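You operate a simulated robot arm through the tools that you are given. There is no shell and no other tool. Be economical: measure what you need, move in short steps, check, and stop when the job is done.

You run a simulated two-armed robot. Do the job below in one go: nothing can be reset, and whatever is moved stays where it is left.

## Task
Stack the glue bottle that says "fast set" from the black belt on top of the glue bottle that says "high tack". Put the 110 mm test blank from the cross belt on the left cross belt and the 120 mm test blank on the black belt. Take the lid off the travel mug and lay it down on the cross belt. Put the pink leaflet stack on the packing stand. Put the film roll from the black belt on the cross belt. Take the grey pail on the black belt and put it away on the top of the glue bench. Any order will do.

The check looks at the end state, three seconds after you hand in, the way a careful person would. Anything else that was tipped, shoved, dropped, spilled or broken makes it a failure. Lids that push on must go on centred and level and be pressed home; caps that screw on are set level and turned clockwise until they are tight.

## Robot
Two 7-joint arms with fingered hands on one trunk, on a base that drives. Base frame: it is fixed to the floor where the robot stands at the start and does not move with it; the origin is under the middle of the robot, x ahead of it, y to its left, z up. Units: mm, rad, N and s.
The left shoulder is at the start at [70, 145, 1212], the right one opposite. With the tool pointing down near the work surface each hand reaches from about 380 to 780 mm from the robot's upright axis, wherever it stands, measured 20 degrees to its own side. Places, roughly: black belt [900, 2400, 900]; cross belt [200, -1100, 800]; film roll (10x10x25 cm) [500, 700, 1000]; glue bottle [500, 0, 1000]; grey pail (18x17x15 cm) [1300, 400, 1000]; left cross belt [-5000, -1100, 800]; packing stand [600, -1800, 600]; pink leaflet stack (4x5x2 cm) [-900, -1100, 900]; test blank [0, -1000, 750]; top of the glue bench [3400, 7500, 800]; travel mug (8x8x16 cm) [-500, -900, 900]. Payload 3.5 kg a hand.
The tool frame of a hand sits at the grasp point between the pads (the TCP): z along the fingers, y along the line on which they close. The tips reach 25 mm beyond it. The gripper opens to 88 mm. The gripper's body begins 29 mm behind the TCP. The gripper is a hand of 4 fingers: y runs from the thumb to the fingers, the wrist lies at [-13, -97, -162] in the tool frame, and closing takes about 1.5 s.
Orientation is that of the tool frame in the base frame, as a unit quaternion [x, y, z, w]. With the fingers straight down and the wrist toward the robot, the tool's x, y and z point along [0, 1, 0], [1, 0, 0] and [0, 0, -1] of the base frame.

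## Interface
- The arms move only by the tool step_arm. It takes "left_plan", "right_plan" or both (then of equal length, played together; a hand with none holds still); each is a list that holds one entry, the list of rows, each a list of 6 numbers: the shift along the base's x, y, z in mm, then the turn, a rotation vector about the base's x, y, z in rad. In form: [[[x, y, z, wx, wy, wz], ...]]. A call has 1 to 12 rows; each row shifts and turns the commanded pose from where the row before left it. "left_claw" and "right_claw" are, for a hand that has rows, the closure, from 0 (fully open) to 1 (shut), set as the call begins (left out, the last holds). Rows are played at 5 a second. More than 50 mm and 0.15 rad between two rows, or a gripper value outside its range, and nothing of the call is played. A pose out of reach is approached as far as the arm can. The call stops where the force on the tool passes 40 N (or 10 N more than at its start, if that is more) or the arm is blocked; 0.2 s more then pass. Each finger travels about 45 mm/s and halts on what it meets, pressing with about 22 N; the grip force reading is that of the motor and also rises with nothing between the fingers. The clock runs only during rows and for 0.2 s after the last one: add rows that do not move to give the fingers time. The reply holds the time, the measured pose of the TCP, the force on the tool along the base axes, the opening and the grip force, in the units named above and with some noise, with the torque about the TCP (base axes, N m) and any sound that the robot's microphone picked up, and new pictures: "show" is both (left out), scene, wrist or none (wrist: the cameras of the hands that moved).
- Cameras (640 x 400 px; columns grow to the right, rows downward): "scene" is now at [106, -58.4, 1514.5]; the picture's right is [-0.71, -0.70, 0.00], its down [-0.50, 0.50, -0.71] and it looks along [0.50, -0.50, -0.71] (base axes); focal length 214 px, centre (320, 200). "left" rides on the left gripper at [-64, -83, -98] in its tool frame; the picture's right is [-0.62, -0.37, 0.69], its down [0.71, -0.63, 0.30] and it looks along [0.33, 0.68, 0.65] (tool axes); focal length 265 px, centre (320, 200). "right" rides on the right gripper at [64, -83, -99] in its tool frame; the picture's right is [-0.62, 0.37, -0.69], its down [-0.71, -0.63, 0.30] and it looks along [-0.32, 0.68, 0.65] (tool axes); focal length 265 px, centre (320, 200). There is no depth. A picture from a camera that has moved, and an enlarged one, comes with that camera's place and axes in the base frame and with its lens.
- raise_lower(by): slides the trunk up (or, below 0, down) by that many mm; the arms and the scene camera ride with it, the base frame stays. It gives what a move gives, with no picture.
- roll_base(legs): drives the robot by 1 to 6 legs, each [ahead, left, turn to the left] in mm, mm and rad, along the robot's own axes; the way and the turn of a leg run together, so that a leg with both is an arc; at most 1500 mm and 3.142 rad a leg. The arms and the cameras ride along, it lands a little off, and it stops where it bumps. It gives what a move gives, and a new picture of the scene camera.
- curl_fingers(index, middle, ring, thumb_bend, thumb_turn, hand): sets how far each is bent, from 0 (flat) to 100 (curled in); at 30 the hand is open as for a grip, at 70 the pads meet at the TCP. One left out holds its place. A second passes; each finger stops where it meets its share of the squeeze, and holds until it gets a number again. A gripper value or a shape takes the hand back. It gives what a move gives, with no picture; readings hold the bend of each and the force on the fingers (four entries, about 0 where the hand has none), thumb and palm. thumb_turn goes from beside the hand (0) to across from the fingers (100), as for a grip.
- set_grasp(shape, hand): the hand has 4 fingers and takes this shape, open, in about a second: jaw (thumb against the fingers, like two jaws); tri (thumb and two fingers); tip (a fingertip pinch); poke (one finger out to press); point (the index stretched); flat (the hand flat); cup (the hand cupped); fist (a fist). The gripper value then closes the fingers along that shape, each until it touches; the sizes above hold for jaw. It gives what a move gives, with no picture.
- turn_head(pan, tilt): turns the head with the scene camera to pan (to the left, within 1.501 rad either way) and tilt (down, from -0.506 to 1.204), counted from straight ahead of the robot. It gives what a move gives, and a new picture of the scene camera.
- enlarge(camera, box): a new picture of the part [left, top, right, bottom] of that camera's present view, enlarged. The clock stands still meanwhile.
- finish_job(): hands the job in; it is judged then, once.

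Work in short steps. Places have to be worked out from the pictures, the camera data and where the tool is seen: move nearer, look again, correct. Check each grasp and each placing, and mend what went wrong. You have 196 turns and 260 pictures in all, those below and enlarged ones among them. Open the grippers and draw the arms clear of the work before you hand the job in, unless the task says otherwise; then end with one line.

The tools are called after ">>>" as name(argument=value, ...) on one line, values as JSON. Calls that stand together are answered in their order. step_arm: Moves the arms, as the interface text tells. Its arguments: {"type":"object","properties":{"left_plan":{"type":"array","items":{"type":"array","items":{"type":"array","items":{"type":"number"}}}},"left_claw":{"type":"number"},"right_plan":{"type":"array","items":{"type":"array","items":{"type":"array","items":{"type":"number"}}}},"right_claw":{"type":"number"},"show":{"type":"string","enum":["both","scene","wrist","none"]}},"required":[]} The other tools are called the same way: raise_lower (by) slides the trunk up or down; set_grasp (shape, hand) gives the hand a shape; curl_fingers (index, middle, ring, thumb_bend, thumb_turn, hand) moves the fingers one by one; roll_base (legs) drives the base; turn_head (pan, tilt) turns the head that bears the scene camera; enlarge (camera, box) takes an enlarged picture of a part of a camera's view; finish_job () hands the job in.

At the start:

```text
t: 0.0
left_eef_pos: [467.6, -16.1, 1320.5]
left_ee_rot: [0.707, 0.707, -0.001, -0.001]
left_force: [-0.3, 0.1, -0.3]
left_torque: [-0.01, -0.02, 0.0]
left_opening: 87.8
left_grasp_force: 0.0
left_shape: jaw
left_bend: [30.0, 30.0, 30.0, 30.0, 98.0]
left_finger forces: [0.0, 0.0, 0.0, 0.0, 0.0, 0.0]
right_eef_pos: [326.7, -455.1, 1271.5]
right_ee_rot: [0.708, 0.707, -0.001, 0.001]
right_force: [0.2, 0.4, -0.1]
right_torque: [0.0, -0.02, -0.01]
right_opening: 87.7
right_grasp_force: 0.1
right_shape: jaw
right_bend: [30.0, 30.0, 30.0, 30.0, 98.0]
right_finger forces: [0.0, 0.1, 0.1, 0.0, 0.0, 0.1]
trunk travel left (down, up): [-775.0, 65.0]
robot x, y, heading: [-1.0, 1.4, 0.002]
head pan, tilt: [-0.789, 0.787]
```

scene: 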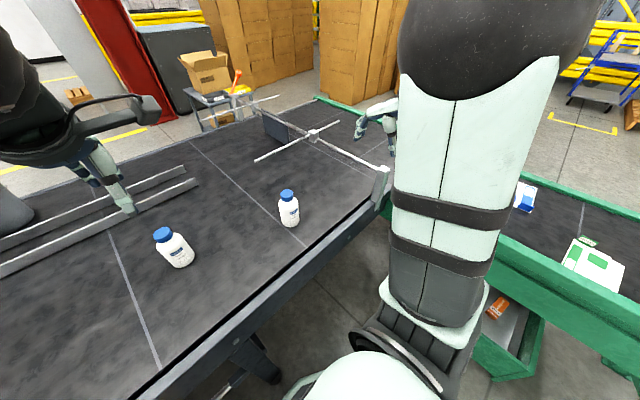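
right: 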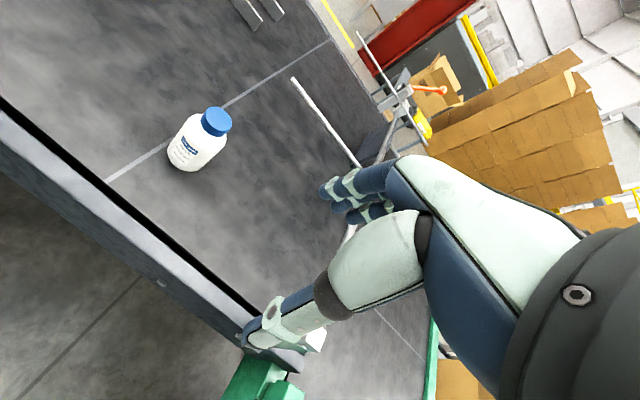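
left: 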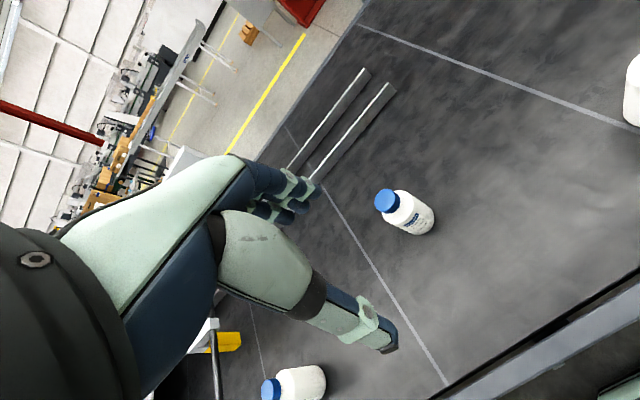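

I begin by looking around with the head: first ahead and left along the black belt, then to the right at the cross belt.

>>> turn_head(pan=0.6, tilt=0.6)

>>> turn_head(pan=-1.5, tilt=0.6)

>>> turn_head(pan=-0.2, tilt=0.7)

```text
t: 1.5
left_eef_pos: [468.1, -17.8, 1320.9]
left_ee_rot: [0.706, 0.708, 0.0, 0.0]
left_force: [-0.2, 0.1, 0.1]
left_torque: [0.03, 0.03, 0.01]
left_opening: 87.5
left_grasp_force: 0.0
left_shape: jaw
left_bend: [30.0, 30.0, 30.0, 30.0, 98.0]
left_finger forces: [0.0, 0.0, 0.1, 0.1, 0.0, 0.1]
right_eef_pos: [325.9, -455.8, 1270.3]
right_ee_rot: [0.708, 0.707, -0.001, 0.001]
right_force: [0.4, -0.4, 1.0]
right_torque: [0.03, -0.03, 0.02]
right_opening: 87.5
right_grasp_force: 0.0
right_shape: jaw
right_bend: [30.0, 30.0, 30.0, 30.0, 98.0]
right_finger forces: [0.1, 0.1, 0.0, 0.0, 0.0, 0.1]
trunk travel left (down, up): [-775.0, 65.0]
robot x, y, heading: [1.6, -0.5, 0.001]
head pan, tilt: [0.6, 0.6]
camera scene: at [121.7, 49.0, 1530.4], right [0.56, -0.83, 0.0], down [-0.47, -0.32, -0.82], along [0.68, 0.47, -0.57], focal length 214 px, centre (320, 200)
```

scene: 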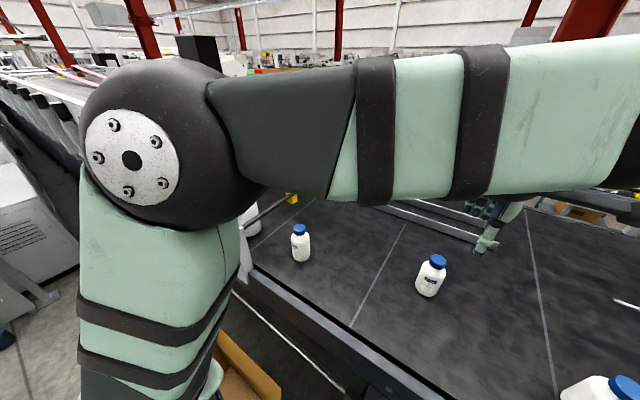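

```text
t: 3.5
left_eef_pos: [466.9, -16.2, 1320.8]
left_ee_rot: [0.707, 0.707, 0.0, -0.001]
left_force: [0.4, 0.0, -0.5]
left_torque: [0.0, 0.01, 0.03]
left_opening: 87.7
left_grasp_force: 0.1
left_shape: jaw
left_bend: [30.0, 30.0, 30.0, 30.0, 98.0]
left_finger forces: [0.0, 0.1, 0.0, 0.0, 0.1, 0.0]
right_eef_pos: [326.5, -455.3, 1271.0]
right_ee_rot: [0.708, 0.706, 0.0, 0.0]
right_force: [0.4, 0.8, 0.0]
right_torque: [0.01, 0.02, -0.03]
right_opening: 87.5
right_grasp_force: 0.1
right_shape: jaw
right_bend: [30.0, 30.0, 30.0, 30.0, 98.0]
right_finger forces: [0.0, 0.0, 0.1, 0.0, 0.0, 0.1]
trunk travel left (down, up): [-775.0, 65.0]
robot x, y, heading: [-0.3, -1.3, 0.0]
head pan, tilt: [-1.499, 0.6]
camera scene: at [55.1, -89.0, 1530.4], right [-1.0, -0.07, 0.0], down [-0.04, 0.56, -0.83], along [0.06, -0.82, -0.56], focal length 214 px, centre (320, 200)
```

scene: 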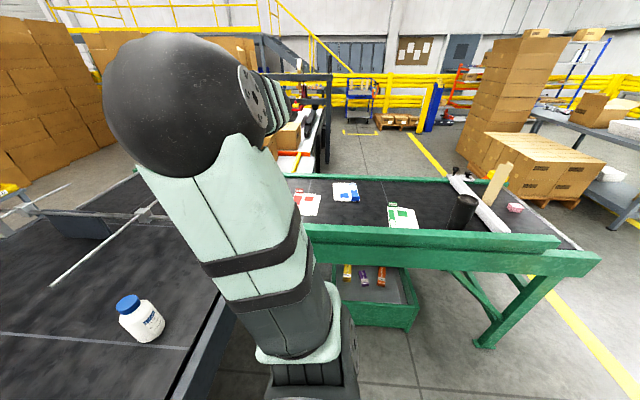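

```text
t: 5.0
left_eef_pos: [467.2, -15.9, 1321.1]
left_ee_rot: [0.707, 0.707, -0.001, 0.0]
left_force: [0.3, -0.3, 0.2]
left_torque: [0.03, -0.04, -0.02]
left_opening: 87.6
left_grasp_force: 0.1
left_shape: jaw
left_bend: [30.0, 30.0, 30.0, 30.0, 98.0]
left_finger forces: [0.0, 0.0, 0.1, 0.0, 0.0, 0.1]
right_eef_pos: [326.4, -455.1, 1271.0]
right_ee_rot: [0.707, 0.707, -0.001, 0.0]
right_force: [0.1, -0.2, -0.2]
right_torque: [0.0, 0.04, 0.04]
right_opening: 87.4
right_grasp_force: 0.1
right_shape: jaw
right_bend: [30.0, 30.0, 30.0, 30.0, 98.0]
right_finger forces: [0.0, 0.0, 0.0, 0.0, 0.1, 0.0]
trunk travel left (down, up): [-775.0, 65.0]
robot x, y, heading: [-2.2, -1.3, -0.003]
head pan, tilt: [-0.201, 0.7]
camera scene: at [131.9, -17.9, 1521.8], right [-0.2, -0.98, 0.0], down [-0.63, 0.13, -0.76], along [0.75, -0.15, -0.64], focal length 214 px, centre (320, 200)
```

scene: 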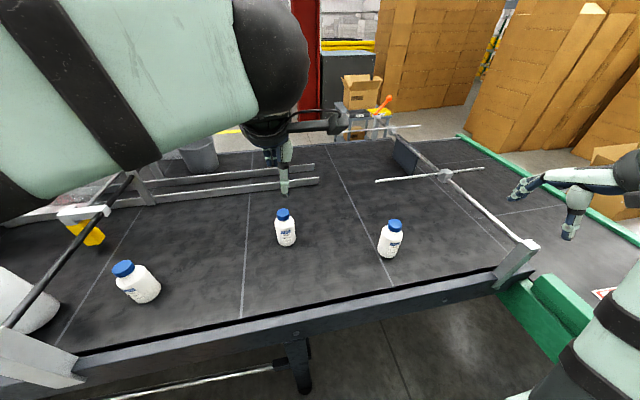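

Three bottles stand on the black belt. I read their labels.

>>> enlarge(camera="scene", box=[250, 190, 430, 300])

>>> enlarge(camera="scene", box=[50, 210, 210, 310])

>>> enlarge(camera="left", box=[360, 170, 460, 250])

```text
3.56 times, centred on (340, 245) of scene
camera zoom: at [131.9, -17.9, 1521.8], right [-0.2, -0.98, 0.0], down [-0.63, 0.13, -0.76], along [0.75, -0.15, -0.64], focal length 763 px, centre (249, 40)
```

zoom: 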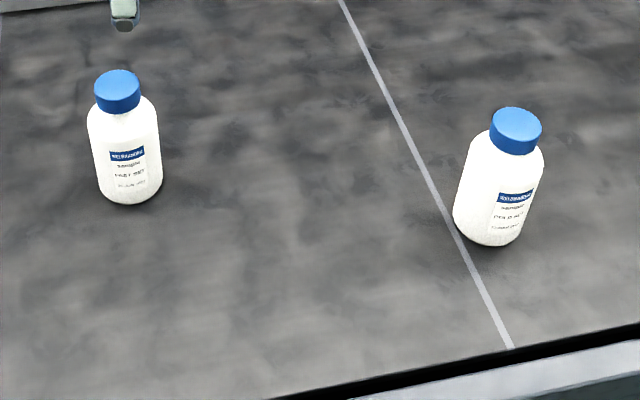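

```text
4.00 times, centred on (130, 260) of scene
camera zoom: at [131.9, -17.9, 1521.8], right [-0.2, -0.98, 0.0], down [-0.63, 0.13, -0.76], along [0.75, -0.15, -0.64], focal length 858 px, centre (1080, -40)
```

zoom: 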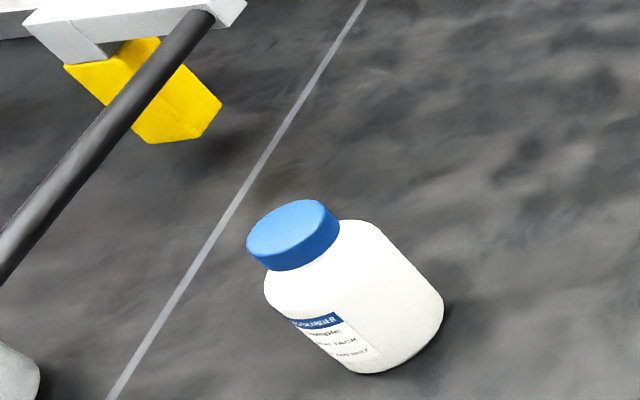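

```text
5.00 times, centred on (410, 210) of left
camera zoom: at [384.6, -81.4, 1418.5], right [-0.37, -0.62, -0.69], down [-0.63, 0.71, -0.3], along [0.68, 0.33, -0.65], focal length 1327 px, centre (-130, 150)
```

zoom: 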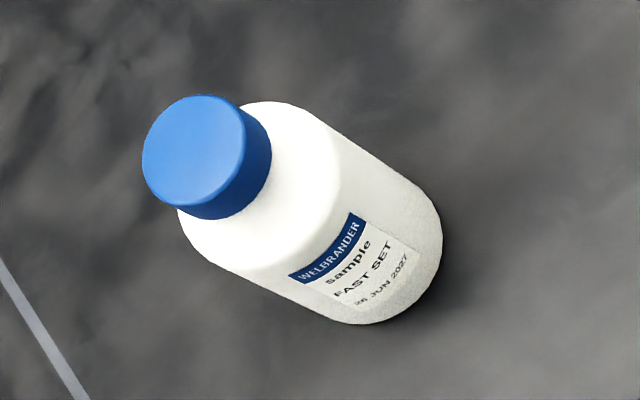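

The middle bottle (about [646, 2], cap top z≈1056) says FAST SET. The left one (about [522, 410]) says ...H TACK. I bring the left hand above the middle bottle.

>>> step_arm(left_plan=[[[30, 3, -28, 0, 0, 0], [30, 3, -28, 0, 0, 0], [30, 3, -28, 0, 0, 0], [30, 3, -28, 0, 0, 0], [30, 3, -28, 0, 0, 0], [29, 3, -28, 0, 0, 0]]], left_claw=0)

>>> enlarge(camera="left", box=[220, 120, 540, 320])

```text
t: 6.4
left_eef_pos: [648.3, 0.6, 1149.0]
left_ee_rot: [0.707, 0.707, 0.001, -0.001]
left_force: [-0.8, 0.0, -0.2]
left_torque: [-0.02, 0.05, 0.0]
left_opening: 87.8
left_grasp_force: 0.1
left_shape: jaw
left_bend: [30.0, 30.0, 30.0, 30.0, 98.0]
left_finger forces: [0.1, 0.1, 0.0, 0.0, 0.0, 0.0]
right_eef_pos: [328.6, -455.8, 1270.0]
right_ee_rot: [0.708, 0.706, 0.001, 0.0]
right_force: [0.3, -0.2, 0.2]
right_torque: [0.02, 0.02, 0.01]
right_opening: 87.5
right_grasp_force: 0.1
right_shape: jaw
right_bend: [30.0, 30.0, 30.0, 30.0, 98.0]
right_finger forces: [0.0, 0.0, 0.0, 0.0, 0.0, 0.0]
trunk travel left (down, up): [-775.0, 65.0]
robot x, y, heading: [-1.0, 1.0, 0.001]
head pan, tilt: [-0.201, 0.7]
camera scene: at [134.3, -18.1, 1521.6], right [-0.2, -0.98, 0.0], down [-0.63, 0.13, -0.76], along [0.75, -0.15, -0.65], focal length 214 px, centre (320, 200)
camera left: at [565.9, -63.3, 1247.4], right [-0.37, -0.62, -0.69], down [-0.63, 0.71, -0.3], along [0.68, 0.33, -0.65], focal length 265 px, centre (320, 200)
```

scene: 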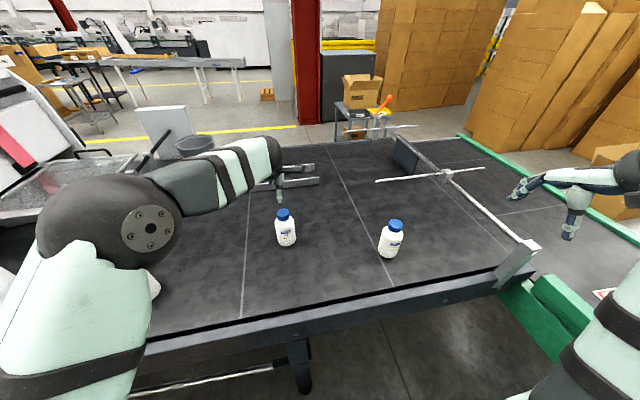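
left: 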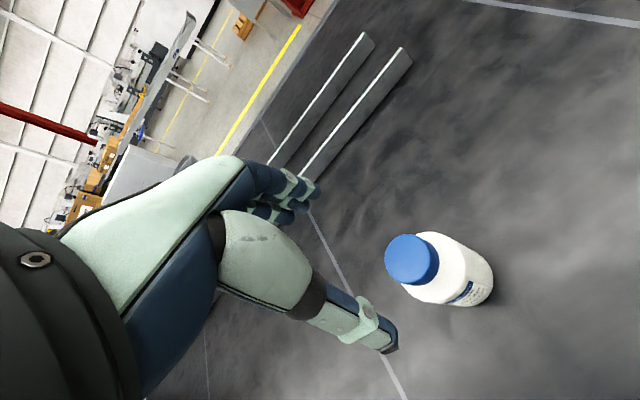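

```text
2.00 times, centred on (380, 220) of left
camera zoom: at [565.9, -63.3, 1247.4], right [-0.37, -0.62, -0.69], down [-0.63, 0.71, -0.3], along [0.68, 0.33, -0.65], focal length 531 px, centre (200, 160)
```

zoom: 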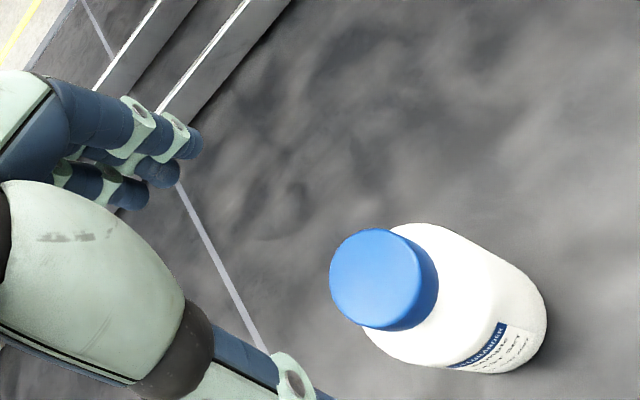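

The cap centre reads about [649, -5] with its top near 1050. I go down part way and look again.

>>> step_arm(left_plan=[[[0, -2, -30, 0, 0, 0], [0, -2, -30, 0, 0, 0]]], show="wrist")

>>> enlarge(camera="scene", box=[240, 160, 340, 260])

```text
t: 7.0
left_eef_pos: [646.1, 0.1, 1091.5]
left_ee_rot: [0.706, 0.708, -0.001, 0.0]
left_force: [0.7, 0.6, -0.3]
left_torque: [-0.03, 0.03, 0.02]
left_opening: 87.7
left_grasp_force: 0.1
left_shape: jaw
left_bend: [30.0, 30.0, 30.0, 30.0, 98.0]
left_finger forces: [0.0, 0.1, 0.0, 0.0, 0.0, 0.0]
right_eef_pos: [329.4, -455.7, 1271.0]
right_ee_rot: [0.708, 0.706, -0.002, -0.001]
right_force: [0.9, -0.3, -0.4]
right_torque: [0.01, 0.04, 0.0]
right_opening: 87.7
right_grasp_force: 0.1
right_shape: jaw
right_bend: [30.0, 30.0, 30.0, 30.0, 98.0]
right_finger forces: [0.0, 0.1, 0.1, 0.0, 0.0, 0.0]
trunk travel left (down, up): [-775.0, 65.0]
robot x, y, heading: [-0.8, -1.9, -0.002]
head pan, tilt: [-0.201, 0.7]
camera left: at [564.2, -66.2, 1189.6], right [-0.37, -0.62, -0.69], down [-0.63, 0.71, -0.3], along [0.68, 0.33, -0.65], focal length 265 px, centre (320, 200)
```

left: 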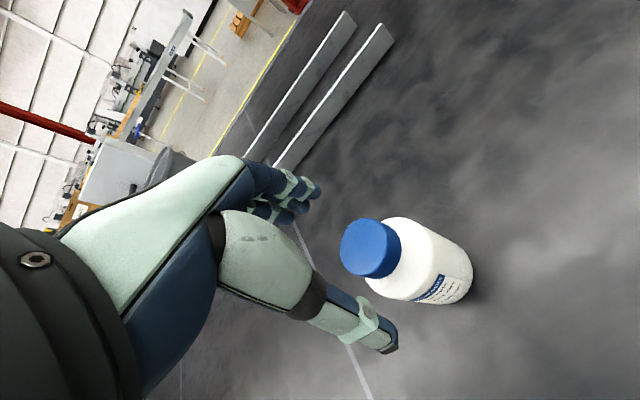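

```text
4.00 times, centred on (290, 210) of scene
camera zoom: at [134.0, -18.1, 1521.6], right [-0.2, -0.98, 0.0], down [-0.63, 0.13, -0.76], along [0.75, -0.15, -0.65], focal length 858 px, centre (440, 160)
```

zoom: 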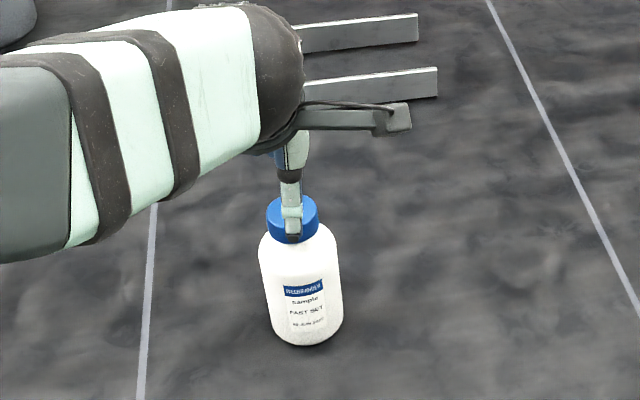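

The hand is lined up with the cap to within a few mm. I lower over the cap with a small y correction.

>>> step_arm(left_plan=[[[1, -2, -23, 0, 0, 0], [1, -2, -23, 0, 0, 0]]], show="both")

>>> enlarge(camera="scene", box=[240, 160, 340, 260])

```text
t: 7.6
left_eef_pos: [647.7, -5.5, 1047.5]
left_ee_rot: [0.706, 0.708, -0.001, -0.001]
left_force: [0.6, -0.7, -0.1]
left_torque: [0.01, 0.05, 0.01]
left_opening: 87.5
left_grasp_force: 0.1
left_shape: jaw
left_bend: [30.0, 30.0, 30.0, 30.0, 98.0]
left_finger forces: [0.1, 0.0, 0.0, 0.1, 0.0, 0.1]
right_eef_pos: [327.3, -456.0, 1271.2]
right_ee_rot: [0.707, 0.707, -0.001, 0.0]
right_force: [0.1, -0.5, 0.5]
right_torque: [-0.01, 0.0, -0.03]
right_opening: 87.6
right_grasp_force: 0.0
right_shape: jaw
right_bend: [30.0, 30.0, 30.0, 30.0, 98.0]
right_finger forces: [0.0, 0.1, 0.2, 0.0, 0.0, 0.0]
trunk travel left (down, up): [-775.0, 65.0]
robot x, y, heading: [2.6, -2.5, 0.003]
head pan, tilt: [-0.201, 0.7]
camera scene: at [133.7, -18.1, 1521.7], right [-0.2, -0.98, 0.0], down [-0.63, 0.13, -0.76], along [0.75, -0.15, -0.65], focal length 214 px, centre (320, 200)
camera left: at [566.1, -70.7, 1145.3], right [-0.37, -0.62, -0.69], down [-0.63, 0.71, -0.3], along [0.68, 0.33, -0.65], focal length 265 px, centre (320, 200)
```

scene: 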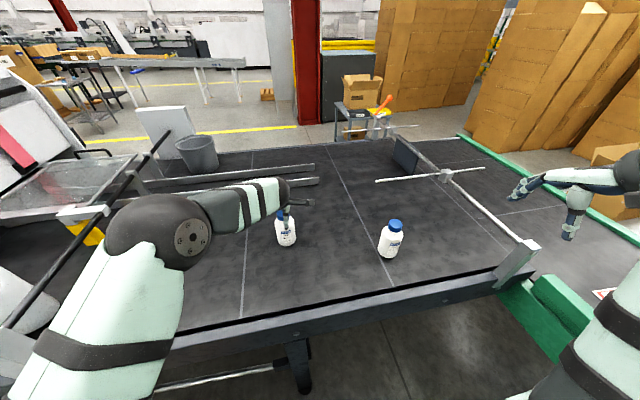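
left: 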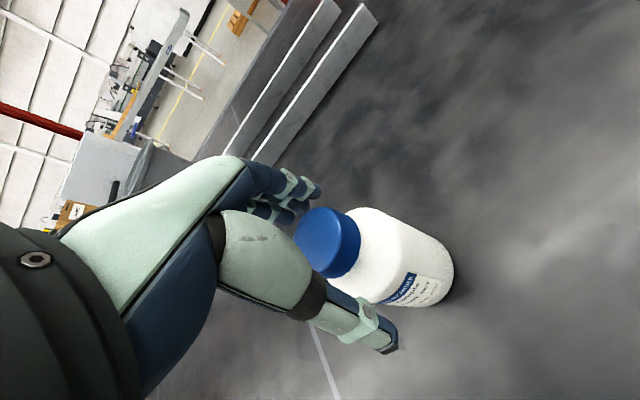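

```text
4.00 times, centred on (290, 210) of scene
camera zoom: at [133.7, -18.1, 1521.7], right [-0.2, -0.98, 0.0], down [-0.63, 0.13, -0.76], along [0.75, -0.15, -0.65], focal length 858 px, centre (440, 160)
```

zoom: 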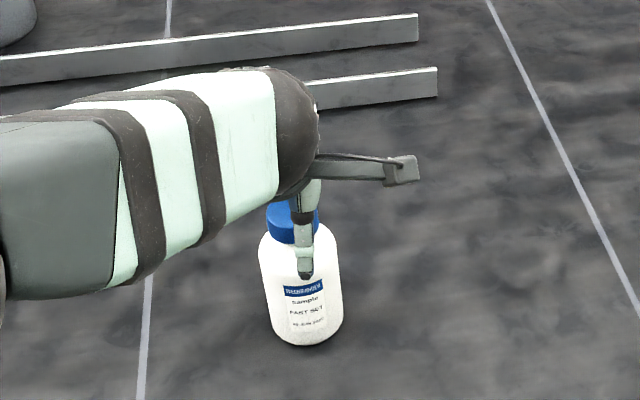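

The cap lies between thumb and fingers. I lower 7 mm more, shift 2 mm back in y, then close.

>>> step_arm(left_plan=[[[0, 2, -7, 0, 0, 0]]], show="none")

>>> step_arm(left_plan=[[[0, 0, 0, 0, 0, 0], [0, 0, 0, 0, 0, 0], [0, 0, 0, 0, 0, 0], [0, 0, 0, 0, 0, 0], [0, 0, 0, 0, 0, 0], [0, 0, 0, 0, 0, 0], [0, 0, 0, 0, 0, 0], [0, 0, 0, 0, 0, 0]]], left_claw=1)

```text
t: 8.0
left_eef_pos: [647.1, -3.2, 1042.1]
left_ee_rot: [0.707, 0.707, 0.0, 0.001]
left_force: [-1.0, -0.5, 0.8]
left_torque: [-0.02, 0.02, 0.0]
left_opening: 87.7
left_grasp_force: 0.1
left_shape: jaw
left_bend: [30.0, 30.0, 30.0, 30.0, 98.0]
left_finger forces: [0.1, 0.0, 0.0, 0.0, 0.0, 0.0]
right_eef_pos: [327.4, -455.9, 1270.0]
right_ee_rot: [0.707, 0.707, 0.0, 0.001]
right_force: [0.1, 0.6, -0.3]
right_torque: [-0.03, 0.03, 0.0]
right_opening: 87.8
right_grasp_force: 0.1
right_shape: jaw
right_bend: [30.0, 30.0, 30.0, 30.0, 98.0]
right_finger forces: [0.0, 0.0, 0.0, 0.1, 0.0, 0.0]
trunk travel left (down, up): [-775.0, 65.0]
robot x, y, heading: [-3.3, -0.5, -0.001]
head pan, tilt: [-0.201, 0.7]
```

```text
t: 9.8
left_eef_pos: [647.2, -1.6, 1040.5]
left_ee_rot: [0.708, 0.707, -0.001, 0.0]
left_force: [0.2, 0.1, -0.8]
left_torque: [-0.02, -0.05, -0.01]
left_opening: 36.3
left_grasp_force: 21.9
left_shape: jaw
left_bend: [74.0, 41.0, 45.0, 75.0, 100.0]
left_finger forces: [10.8, 6.5, 1.2, 0.1, 17.8, 0.1]
right_eef_pos: [326.9, -456.2, 1270.9]
right_ee_rot: [0.707, 0.707, -0.001, 0.0]
right_force: [-0.5, 0.4, 0.4]
right_torque: [0.02, 0.0, 0.01]
right_opening: 87.7
right_grasp_force: 0.1
right_shape: jaw
right_bend: [30.0, 30.0, 30.0, 30.0, 98.0]
right_finger forces: [0.0, 0.0, 0.0, 0.1, 0.1, 0.1]
trunk travel left (down, up): [-775.0, 65.0]
robot x, y, heading: [-1.7, -5.9, 0.002]
head pan, tilt: [-0.201, 0.7]
camera scene: at [132.5, -17.7, 1521.8], right [-0.2, -0.98, 0.0], down [-0.63, 0.13, -0.76], along [0.75, -0.15, -0.64], focal length 214 px, centre (320, 200)
camera left: at [564.9, -68.5, 1138.8], right [-0.37, -0.62, -0.69], down [-0.63, 0.71, -0.3], along [0.68, 0.33, -0.65], focal length 265 px, centre (320, 200)
```

scene: 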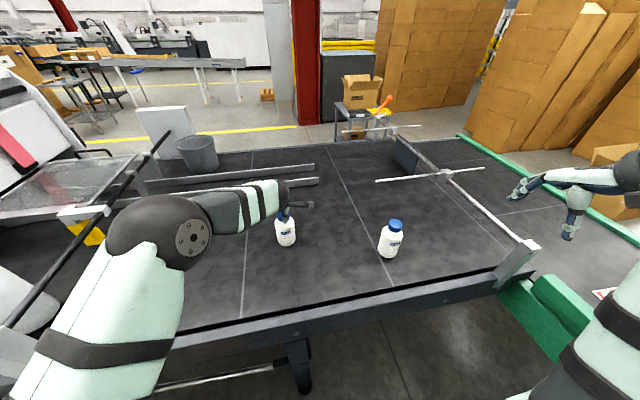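
left: 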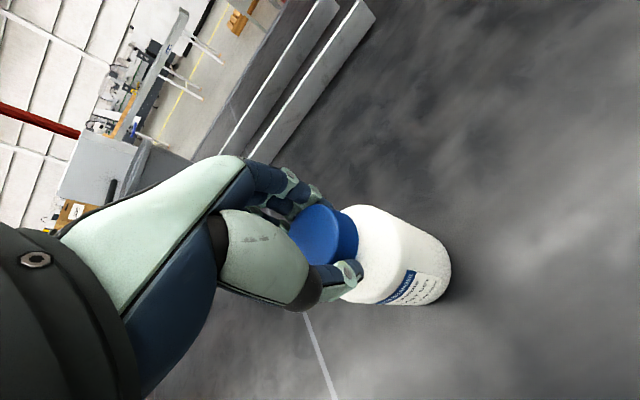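

The index finger curls past the cap on its -y side (bend 74), so the grip is off centre. I open, shift 8 mm in +y and close again.

>>> step_arm(left_plan=[[[0, 0, 0, 0, 0, 0], [0, 0, 0, 0, 0, 0], [0, 0, 0, 0, 0, 0], [0, 0, 0, 0, 0, 0], [0, 0, 0, 0, 0, 0], [0, 0, 0, 0, 0, 0], [0, 8, 0, 0, 0, 0]]], left_claw=0, show="none")

>>> step_arm(left_plan=[[[0, 0, 0, 0, 0, 0], [0, 0, 0, 0, 0, 0], [0, 0, 0, 0, 0, 0], [0, 0, 0, 0, 0, 0], [0, 0, 0, 0, 0, 0], [0, 0, 0, 0, 0, 0], [0, 0, 0, 0, 0, 0], [0, 0, 0, 0, 0, 0]]], left_claw=1, show="wrist")

>>> enlarge(camera="scene", box=[240, 160, 340, 260])

```text
t: 11.4
left_eef_pos: [647.5, 4.4, 1039.7]
left_ee_rot: [0.707, 0.707, 0.0, -0.001]
left_force: [-0.4, 0.8, -0.2]
left_torque: [-0.03, 0.02, -0.01]
left_opening: 87.6
left_grasp_force: 0.0
left_shape: jaw
left_bend: [30.0, 30.0, 30.0, 30.0, 98.0]
left_finger forces: [0.0, 0.0, 0.0, 0.1, 0.1, 0.0]
right_eef_pos: [326.2, -455.7, 1271.1]
right_ee_rot: [0.708, 0.706, 0.0, 0.0]
right_force: [0.0, -0.1, -0.9]
right_torque: [0.0, 0.01, -0.01]
right_opening: 87.5
right_grasp_force: 0.0
right_shape: jaw
right_bend: [30.0, 30.0, 30.0, 30.0, 98.0]
right_finger forces: [0.0, 0.0, 0.0, 0.0, 0.0, 0.0]
trunk travel left (down, up): [-775.0, 65.0]
robot x, y, heading: [1.7, -0.4, 0.0]
head pan, tilt: [-0.201, 0.7]
```

```text
t: 13.2
left_eef_pos: [648.2, 3.7, 1040.8]
left_ee_rot: [0.707, 0.707, 0.0, 0.0]
left_force: [-1.1, 0.4, 0.8]
left_torque: [0.03, 0.01, 0.01]
left_opening: 35.0
left_grasp_force: 22.0
left_shape: jaw
left_bend: [28.0, 40.0, 40.0, 75.0, 100.0]
left_finger forces: [12.1, 5.6, 0.1, 0.0, 18.6, 0.0]
right_eef_pos: [326.3, -455.9, 1269.9]
right_ee_rot: [0.708, 0.707, -0.001, 0.001]
right_force: [0.1, -0.3, 0.0]
right_torque: [0.03, 0.04, -0.03]
right_opening: 87.8
right_grasp_force: 0.1
right_shape: jaw
right_bend: [30.0, 30.0, 30.0, 30.0, 98.0]
right_finger forces: [0.0, 0.1, 0.0, 0.0, 0.0, 0.0]
trunk travel left (down, up): [-775.0, 65.0]
robot x, y, heading: [0.4, 0.7, -0.001]
head pan, tilt: [-0.201, 0.7]
camera left: at [565.1, -60.6, 1138.6], right [-0.37, -0.62, -0.69], down [-0.63, 0.71, -0.3], along [0.68, 0.33, -0.65], focal length 265 px, centre (320, 200)
```

left: 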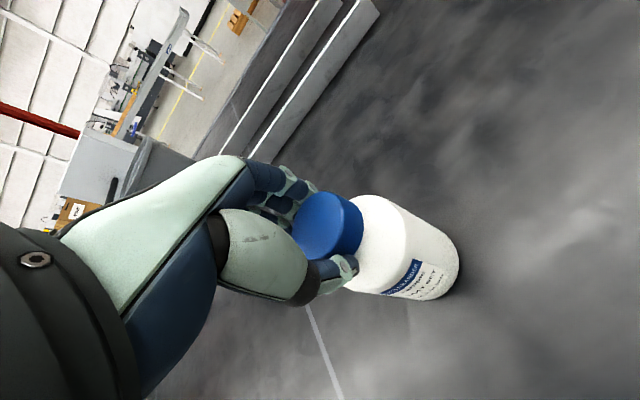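

```text
4.00 times, centred on (290, 210) of scene
camera zoom: at [131.9, -17.6, 1521.8], right [-0.2, -0.98, 0.0], down [-0.63, 0.13, -0.76], along [0.75, -0.15, -0.64], focal length 858 px, centre (440, 160)
```

zoom: 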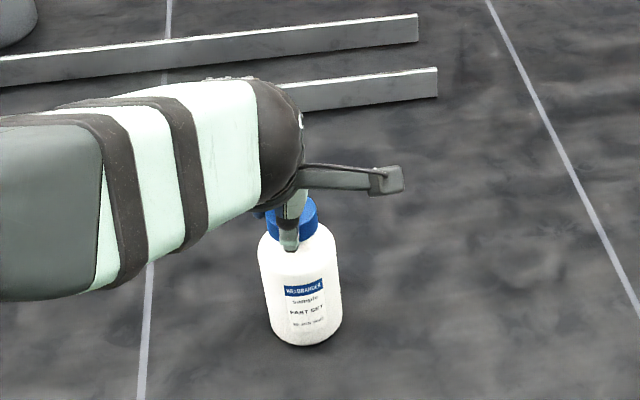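

The thumb and fingers now face each other across the cap. I lift and check.

>>> step_arm(left_plan=[[[0, 0, 20, 0, 0, 0], [0, 0, 40, 0, 0, 0], [0, 0, 40, 0, 0, 0], [0, 0, 40, 0, 0, 0], [0, 0, 40, 0, 0, 0]]])

>>> enlarge(camera="scene", box=[60, 140, 340, 315])

```text
t: 14.4
left_eef_pos: [646.9, 2.8, 1222.5]
left_ee_rot: [0.707, 0.707, 0.0, -0.002]
left_force: [0.4, 0.0, -3.7]
left_torque: [0.03, 0.04, -0.01]
left_opening: 35.1
left_grasp_force: 22.4
left_shape: jaw
left_bend: [28.0, 40.0, 40.0, 75.0, 100.0]
left_finger forces: [12.2, 5.7, 0.0, 0.0, 18.3, 0.0]
right_eef_pos: [326.8, -455.6, 1270.7]
right_ee_rot: [0.707, 0.707, 0.0, 0.0]
right_force: [-0.5, 0.6, 0.2]
right_torque: [0.0, -0.02, 0.0]
right_opening: 87.6
right_grasp_force: 0.0
right_shape: jaw
right_bend: [30.0, 30.0, 30.0, 30.0, 98.0]
right_finger forces: [0.0, 0.0, 0.1, 0.0, 0.0, 0.1]
trunk travel left (down, up): [-775.0, 65.0]
robot x, y, heading: [6.2, 3.5, 0.001]
head pan, tilt: [-0.201, 0.7]
camera scene: at [131.3, -17.9, 1521.8], right [-0.2, -0.98, 0.0], down [-0.63, 0.13, -0.77], along [0.75, -0.15, -0.64], focal length 214 px, centre (320, 200)
camera left: at [565.2, -62.3, 1320.8], right [-0.37, -0.62, -0.69], down [-0.63, 0.71, -0.3], along [0.68, 0.33, -0.65], focal length 265 px, centre (320, 200)
```

scene: 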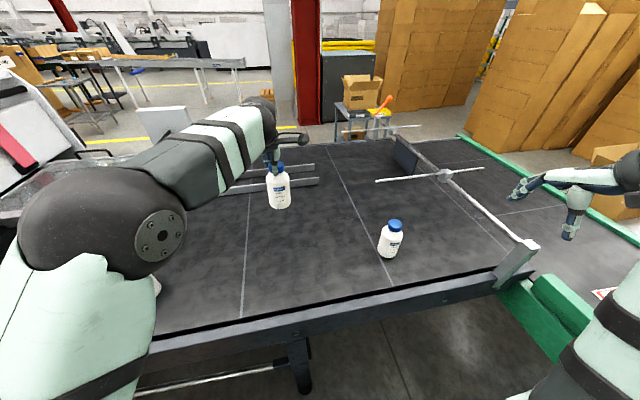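
left: 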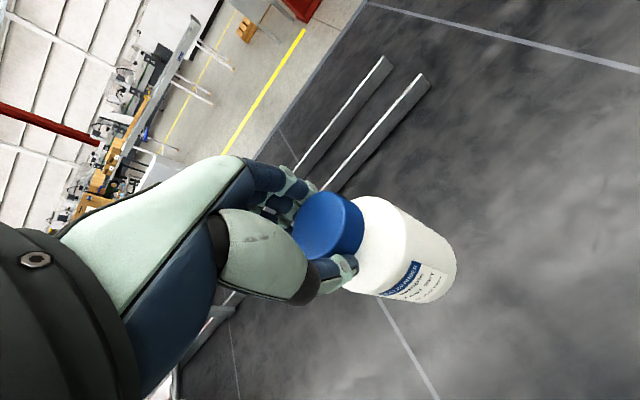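

```text
2.29 times, centred on (200, 228) of scene
camera zoom: at [131.3, -17.9, 1521.8], right [-0.2, -0.98, 0.0], down [-0.63, 0.13, -0.77], along [0.75, -0.15, -0.64], focal length 490 px, centre (594, 137)
```

zoom: 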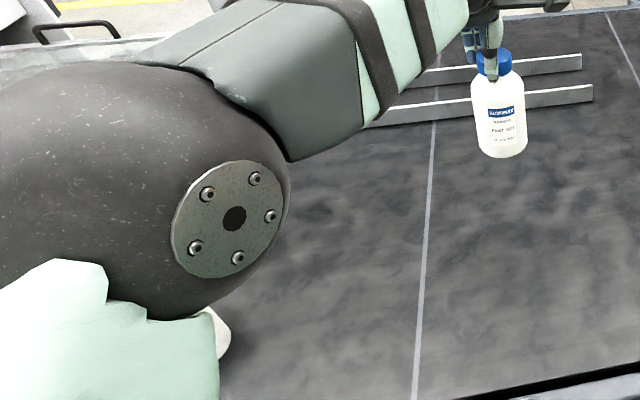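

The bottle hangs upright in the grip. I carry it toward the high-tack bottle and look from the head midway.

>>> step_arm(left_plan=[[[-14, 40, 8, 0, 0, 0], [-14, 40, 8, 0, 0, 0], [-14, 40, 8, 0, 0, 0], [-14, 40, 8, 0, 0, 0], [-14, 40, 8, 0, 0, 0]]], show="wrist")

>>> turn_head(pan=0.35, tilt=0.7)

```text
t: 15.6
left_eef_pos: [577.8, 205.9, 1261.6]
left_ee_rot: [0.707, 0.707, 0.0, 0.001]
left_force: [-0.4, 0.5, -3.8]
left_torque: [0.01, 0.02, 0.0]
left_opening: 35.0
left_grasp_force: 22.3
left_shape: jaw
left_bend: [28.0, 40.0, 40.0, 75.0, 100.0]
left_finger forces: [12.0, 6.0, 0.0, 0.1, 18.3, 0.0]
right_eef_pos: [324.7, -454.6, 1273.5]
right_ee_rot: [0.708, 0.707, -0.001, 0.002]
right_force: [1.0, 0.1, 0.6]
right_torque: [0.01, 0.01, 0.0]
right_opening: 87.5
right_grasp_force: 0.1
right_shape: jaw
right_bend: [30.0, 30.0, 30.0, 30.0, 98.0]
right_finger forces: [0.0, 0.0, 0.0, 0.0, 0.0, 0.1]
trunk travel left (down, up): [-775.0, 65.0]
robot x, y, heading: [-1.3, -2.0, 0.0]
head pan, tilt: [-0.201, 0.7]
camera left: at [494.1, 141.7, 1359.9], right [-0.37, -0.62, -0.69], down [-0.63, 0.71, -0.31], along [0.68, 0.32, -0.65], focal length 265 px, centre (320, 200)
```

left: 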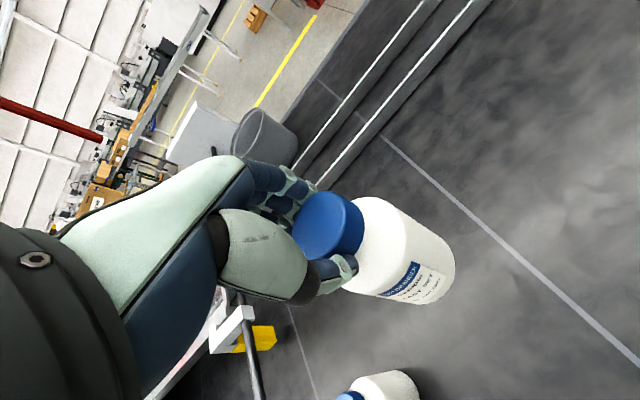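

```text
t: 16.6
left_eef_pos: [579.6, 203.0, 1261.7]
left_ee_rot: [0.707, 0.708, 0.0, 0.0]
left_force: [0.2, 0.4, -4.3]
left_torque: [-0.01, 0.07, -0.05]
left_opening: 34.9
left_grasp_force: 21.7
left_shape: jaw
left_bend: [28.0, 40.0, 40.0, 75.0, 100.0]
left_finger forces: [12.0, 5.9, 0.0, 0.0, 18.1, 0.0]
right_eef_pos: [327.1, -456.3, 1269.7]
right_ee_rot: [0.708, 0.707, 0.0, 0.0]
right_force: [0.1, -0.7, 0.0]
right_torque: [0.0, 0.02, 0.0]
right_opening: 87.4
right_grasp_force: 0.0
right_shape: jaw
right_bend: [30.0, 30.0, 30.0, 30.0, 98.0]
right_finger forces: [0.0, 0.1, 0.0, 0.1, 0.0, 0.0]
trunk travel left (down, up): [-775.0, 65.0]
robot x, y, heading: [0.0, 0.1, -0.0]
head pan, tilt: [0.351, 0.7]
camera scene: at [129.5, 28.1, 1521.7], right [0.34, -0.94, 0.0], down [-0.61, -0.22, -0.76], along [0.72, 0.26, -0.64], focal length 214 px, centre (320, 200)
```

scene: 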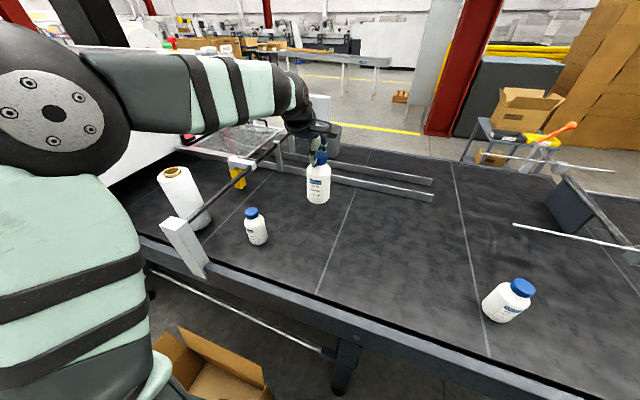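

Good view now. I enlarge to locate the high-tack cap and the rod beside it.

>>> enlarge(camera="scene", box=[140, 130, 340, 280])

```text
2.67 times, centred on (240, 205) of scene
camera zoom: at [129.5, 28.1, 1521.7], right [0.34, -0.94, 0.0], down [-0.61, -0.22, -0.76], along [0.72, 0.26, -0.64], focal length 572 px, centre (533, 187)
```

zoom: 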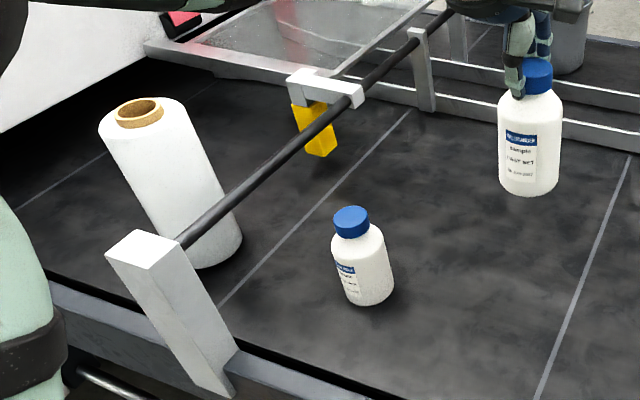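

The held bottle's axis sits about 13 mm to -y of the TCP; the target cap is near [535, 417]. I move above it with clearance.

>>> step_arm(left_plan=[[[-8, 45, 0, 0, 0, 0], [-8, 45, 0, 0, 0, 0], [-8, 45, 0, 0, 0, 0], [-8, 45, 0, 0, 0, 0], [-8, 45, 0, 0, 0, 0], [0, 0, 0, 0, 0, 0]]])

>>> enlarge(camera="scene", box=[180, 120, 340, 260])

```text
t: 18.0
left_eef_pos: [537.7, 432.7, 1257.6]
left_ee_rot: [0.707, 0.708, 0.001, -0.001]
left_force: [-0.5, -0.6, -4.4]
left_torque: [0.02, 0.05, 0.01]
left_opening: 35.0
left_grasp_force: 22.1
left_shape: jaw
left_bend: [28.0, 40.0, 40.0, 75.0, 100.0]
left_finger forces: [12.0, 6.2, 0.0, 0.1, 18.4, 0.0]
right_eef_pos: [327.0, -456.5, 1271.1]
right_ee_rot: [0.707, 0.707, 0.0, 0.0]
right_force: [1.4, -0.1, -0.1]
right_torque: [-0.06, -0.03, 0.01]
right_opening: 87.8
right_grasp_force: 0.0
right_shape: jaw
right_bend: [30.0, 30.0, 30.0, 30.0, 98.0]
right_finger forces: [0.1, 0.0, 0.1, 0.1, 0.1, 0.0]
trunk travel left (down, up): [-775.0, 65.0]
robot x, y, heading: [3.1, -1.2, 0.002]
head pan, tilt: [0.351, 0.7]
camera scene: at [129.3, 27.8, 1521.7], right [0.34, -0.94, 0.0], down [-0.61, -0.22, -0.76], along [0.72, 0.26, -0.64], focal length 214 px, centre (320, 200)
camera left: at [455.2, 367.4, 1355.4], right [-0.37, -0.62, -0.69], down [-0.63, 0.71, -0.3], along [0.68, 0.32, -0.65], focal length 265 px, centre (320, 200)
```

scene: 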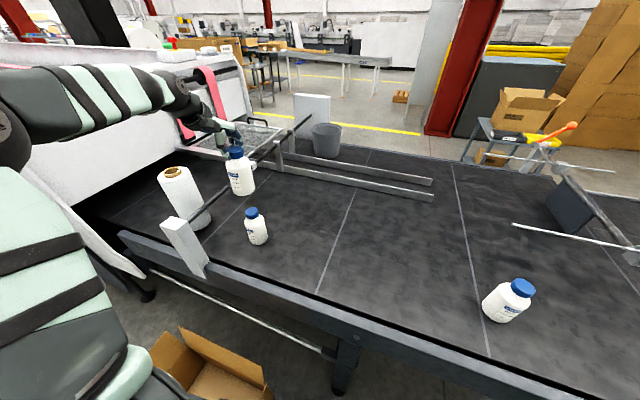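
left: 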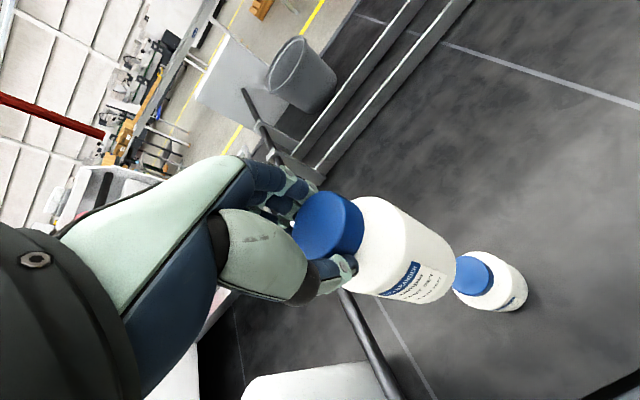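

```text
2.86 times, centred on (260, 190) of scene
camera zoom: at [129.3, 27.8, 1521.7], right [0.34, -0.94, 0.0], down [-0.61, -0.22, -0.76], along [0.72, 0.26, -0.64], focal length 613 px, centre (491, 229)
```

zoom: 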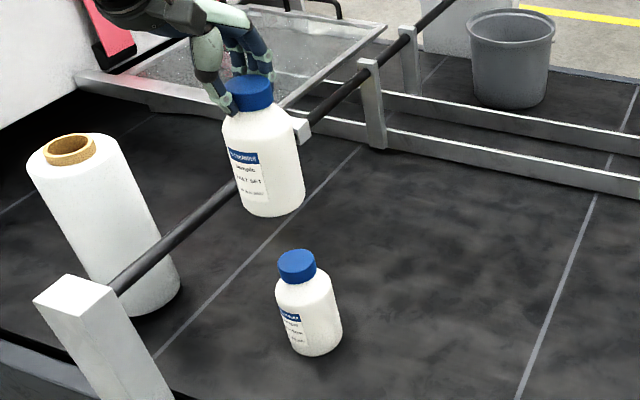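

Laterally it lines up; I lower to a small gap and check the along-view alignment.

>>> step_arm(left_plan=[[[0, 0, -25, 0, 0, 0], [0, 0, -25, 0, 0, 0], [0, 0, 0, 0, 0, 0]]], show="wrist")

>>> enlarge(camera="scene", box=[200, 150, 300, 250])

```text
t: 18.8
left_eef_pos: [537.0, 430.4, 1207.8]
left_ee_rot: [0.708, 0.707, -0.001, 0.0]
left_force: [0.0, -0.5, -3.0]
left_torque: [-0.01, 0.02, 0.0]
left_opening: 34.9
left_grasp_force: 22.4
left_shape: jaw
left_bend: [28.0, 40.0, 40.0, 75.0, 100.0]
left_finger forces: [12.0, 6.1, 0.0, 0.0, 18.2, 0.1]
right_eef_pos: [327.4, -457.3, 1271.4]
right_ee_rot: [0.708, 0.707, 0.0, -0.001]
right_force: [1.0, -0.2, 0.0]
right_torque: [0.01, 0.03, 0.0]
right_opening: 87.4
right_grasp_force: 0.0
right_shape: jaw
right_bend: [30.0, 30.0, 30.0, 30.0, 98.0]
right_finger forces: [0.0, 0.1, 0.0, 0.0, 0.0, 0.0]
trunk travel left (down, up): [-775.0, 65.0]
robot x, y, heading: [-4.0, 1.0, 0.004]
head pan, tilt: [0.351, 0.7]
camera left: at [454.8, 365.6, 1304.7], right [-0.37, -0.62, -0.69], down [-0.63, 0.71, -0.3], along [0.68, 0.33, -0.65], focal length 265 px, centre (320, 200)
```

left: 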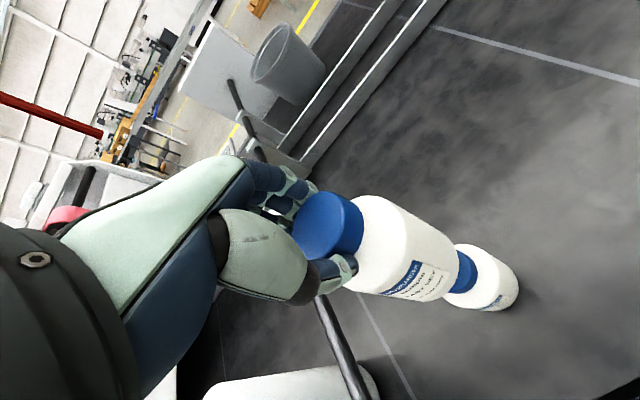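

```text
4.00 times, centred on (250, 200) of scene
camera zoom: at [128.7, 28.2, 1521.8], right [0.34, -0.94, 0.0], down [-0.61, -0.22, -0.76], along [0.72, 0.26, -0.64], focal length 858 px, centre (600, 200)
```

zoom: 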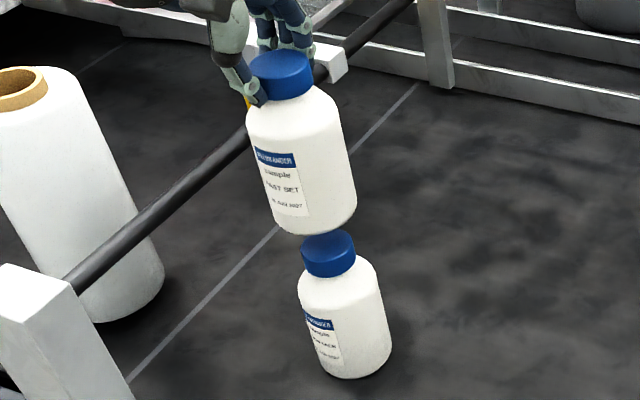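

I need a finer look at the gap and the base rim.

>>> enlarge(camera="scene", box=[255, 185, 305, 250])

>>> enlarge(camera="left", box=[340, 200, 540, 325])

```text
6.15 times, centred on (280, 218) of scene
camera zoom: at [128.7, 28.2, 1521.8], right [0.34, -0.94, 0.0], down [-0.61, -0.22, -0.76], along [0.72, 0.26, -0.64], focal length 1320 px, centre (566, 92)
```

zoom: 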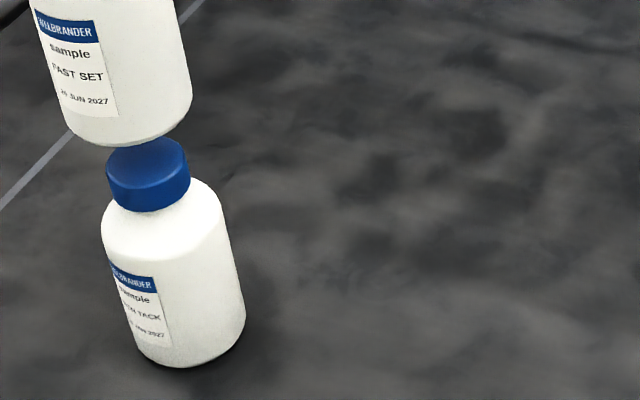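

```text
3.20 times, centred on (440, 262) of left
camera zoom: at [454.8, 365.6, 1304.7], right [-0.37, -0.62, -0.69], down [-0.63, 0.71, -0.3], along [0.68, 0.33, -0.65], focal length 849 px, centre (-64, 0)
```

zoom: 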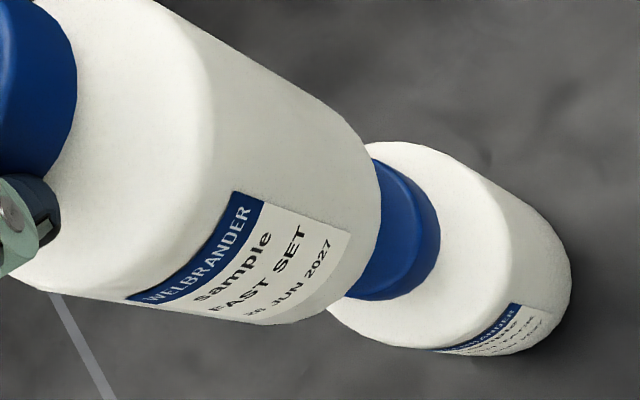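

Both views agree laterally; the target looks about 8 mm nearer along the view. I shift [-6,-4] and lower slowly to contact.

>>> step_arm(left_plan=[[[-6, -4, -6, 0, 0, 0], [0, 0, -4, 0, 0, 0], [0, 0, 0, 0, 0, 0]]], show="wrist")

>>> enlarge(camera="scene", box=[255, 185, 305, 250])

```text
t: 19.6
left_eef_pos: [533.4, 426.2, 1197.3]
left_ee_rot: [0.707, 0.707, -0.001, -0.001]
left_force: [0.1, 0.1, -3.1]
left_torque: [0.02, 0.07, 0.01]
left_opening: 35.0
left_grasp_force: 21.9
left_shape: jaw
left_bend: [28.0, 40.0, 40.0, 75.0, 100.0]
left_finger forces: [12.1, 6.2, 0.1, 0.0, 18.2, 0.0]
right_eef_pos: [327.0, -454.8, 1271.0]
right_ee_rot: [0.707, 0.707, -0.001, 0.002]
right_force: [-0.8, 0.1, 0.4]
right_torque: [0.02, -0.02, 0.01]
right_opening: 87.8
right_grasp_force: 0.0
right_shape: jaw
right_bend: [30.0, 30.0, 30.0, 30.0, 98.0]
right_finger forces: [0.0, 0.1, 0.0, 0.0, 0.1, 0.0]
trunk travel left (down, up): [-775.0, 65.0]
robot x, y, heading: [1.1, -0.9, -0.002]
head pan, tilt: [0.351, 0.7]
camera left: at [450.4, 361.5, 1294.4], right [-0.37, -0.62, -0.69], down [-0.63, 0.71, -0.3], along [0.68, 0.32, -0.65], focal length 265 px, centre (320, 200)
```

left: 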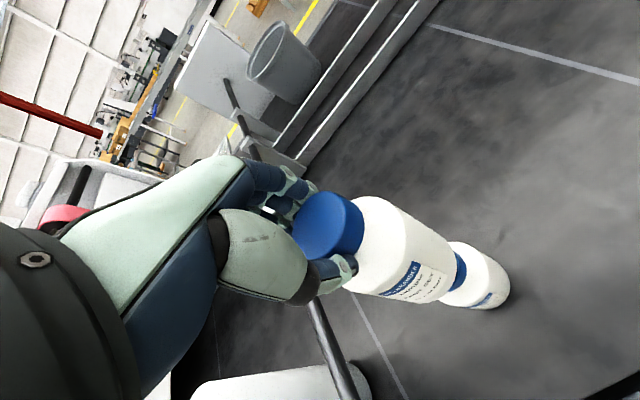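

```text
6.15 times, centred on (280, 218) of scene
camera zoom: at [129.2, 29.3, 1521.7], right [0.34, -0.94, 0.0], down [-0.61, -0.22, -0.76], along [0.72, 0.26, -0.64], focal length 1320 px, centre (566, 92)
```

zoom: 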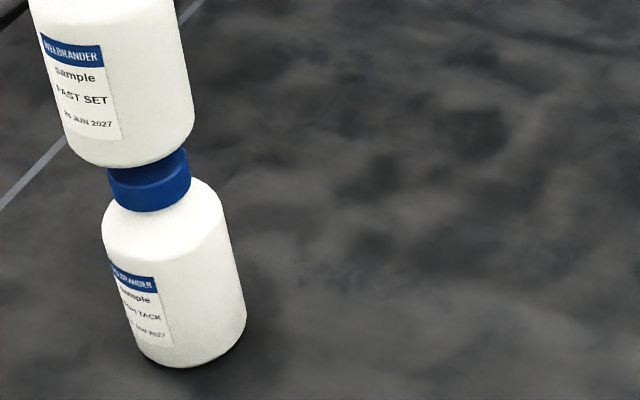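

About 15–20 mm gap remains. I descend in small steps.

>>> step_arm(left_plan=[[[0, 0, -4, 0, 0, 0], [0, 0, -4, 0, 0, 0], [0, 0, -3, 0, 0, 0], [0, 0, 0, 0, 0, 0]]], show="none")

>>> enlarge(camera="scene", box=[255, 185, 305, 250])

```text
t: 20.6
left_eef_pos: [532.8, 424.5, 1187.3]
left_ee_rot: [0.706, 0.708, -0.001, 0.0]
left_force: [-0.6, -0.3, -3.5]
left_torque: [0.0, 0.08, 0.02]
left_opening: 35.0
left_grasp_force: 21.9
left_shape: jaw
left_bend: [28.0, 40.0, 40.0, 75.0, 100.0]
left_finger forces: [12.1, 6.2, 0.0, 0.0, 18.2, 0.0]
right_eef_pos: [328.0, -454.6, 1270.7]
right_ee_rot: [0.708, 0.706, 0.0, 0.0]
right_force: [-0.1, -0.8, 0.3]
right_torque: [0.01, -0.02, -0.01]
right_opening: 87.6
right_grasp_force: 0.0
right_shape: jaw
right_bend: [30.0, 30.0, 30.0, 30.0, 98.0]
right_finger forces: [0.0, 0.1, 0.0, 0.0, 0.1, 0.0]
trunk travel left (down, up): [-775.0, 65.0]
robot x, y, heading: [0.6, -2.8, 0.002]
head pan, tilt: [0.351, 0.7]
```

```text
6.15 times, centred on (280, 218) of scene
camera zoom: at [129.1, 29.0, 1521.7], right [0.34, -0.94, 0.0], down [-0.61, -0.22, -0.76], along [0.72, 0.26, -0.64], focal length 1320 px, centre (566, 92)
```

zoom: 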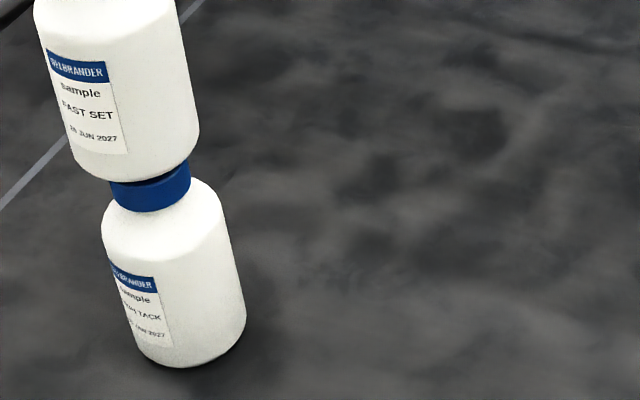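

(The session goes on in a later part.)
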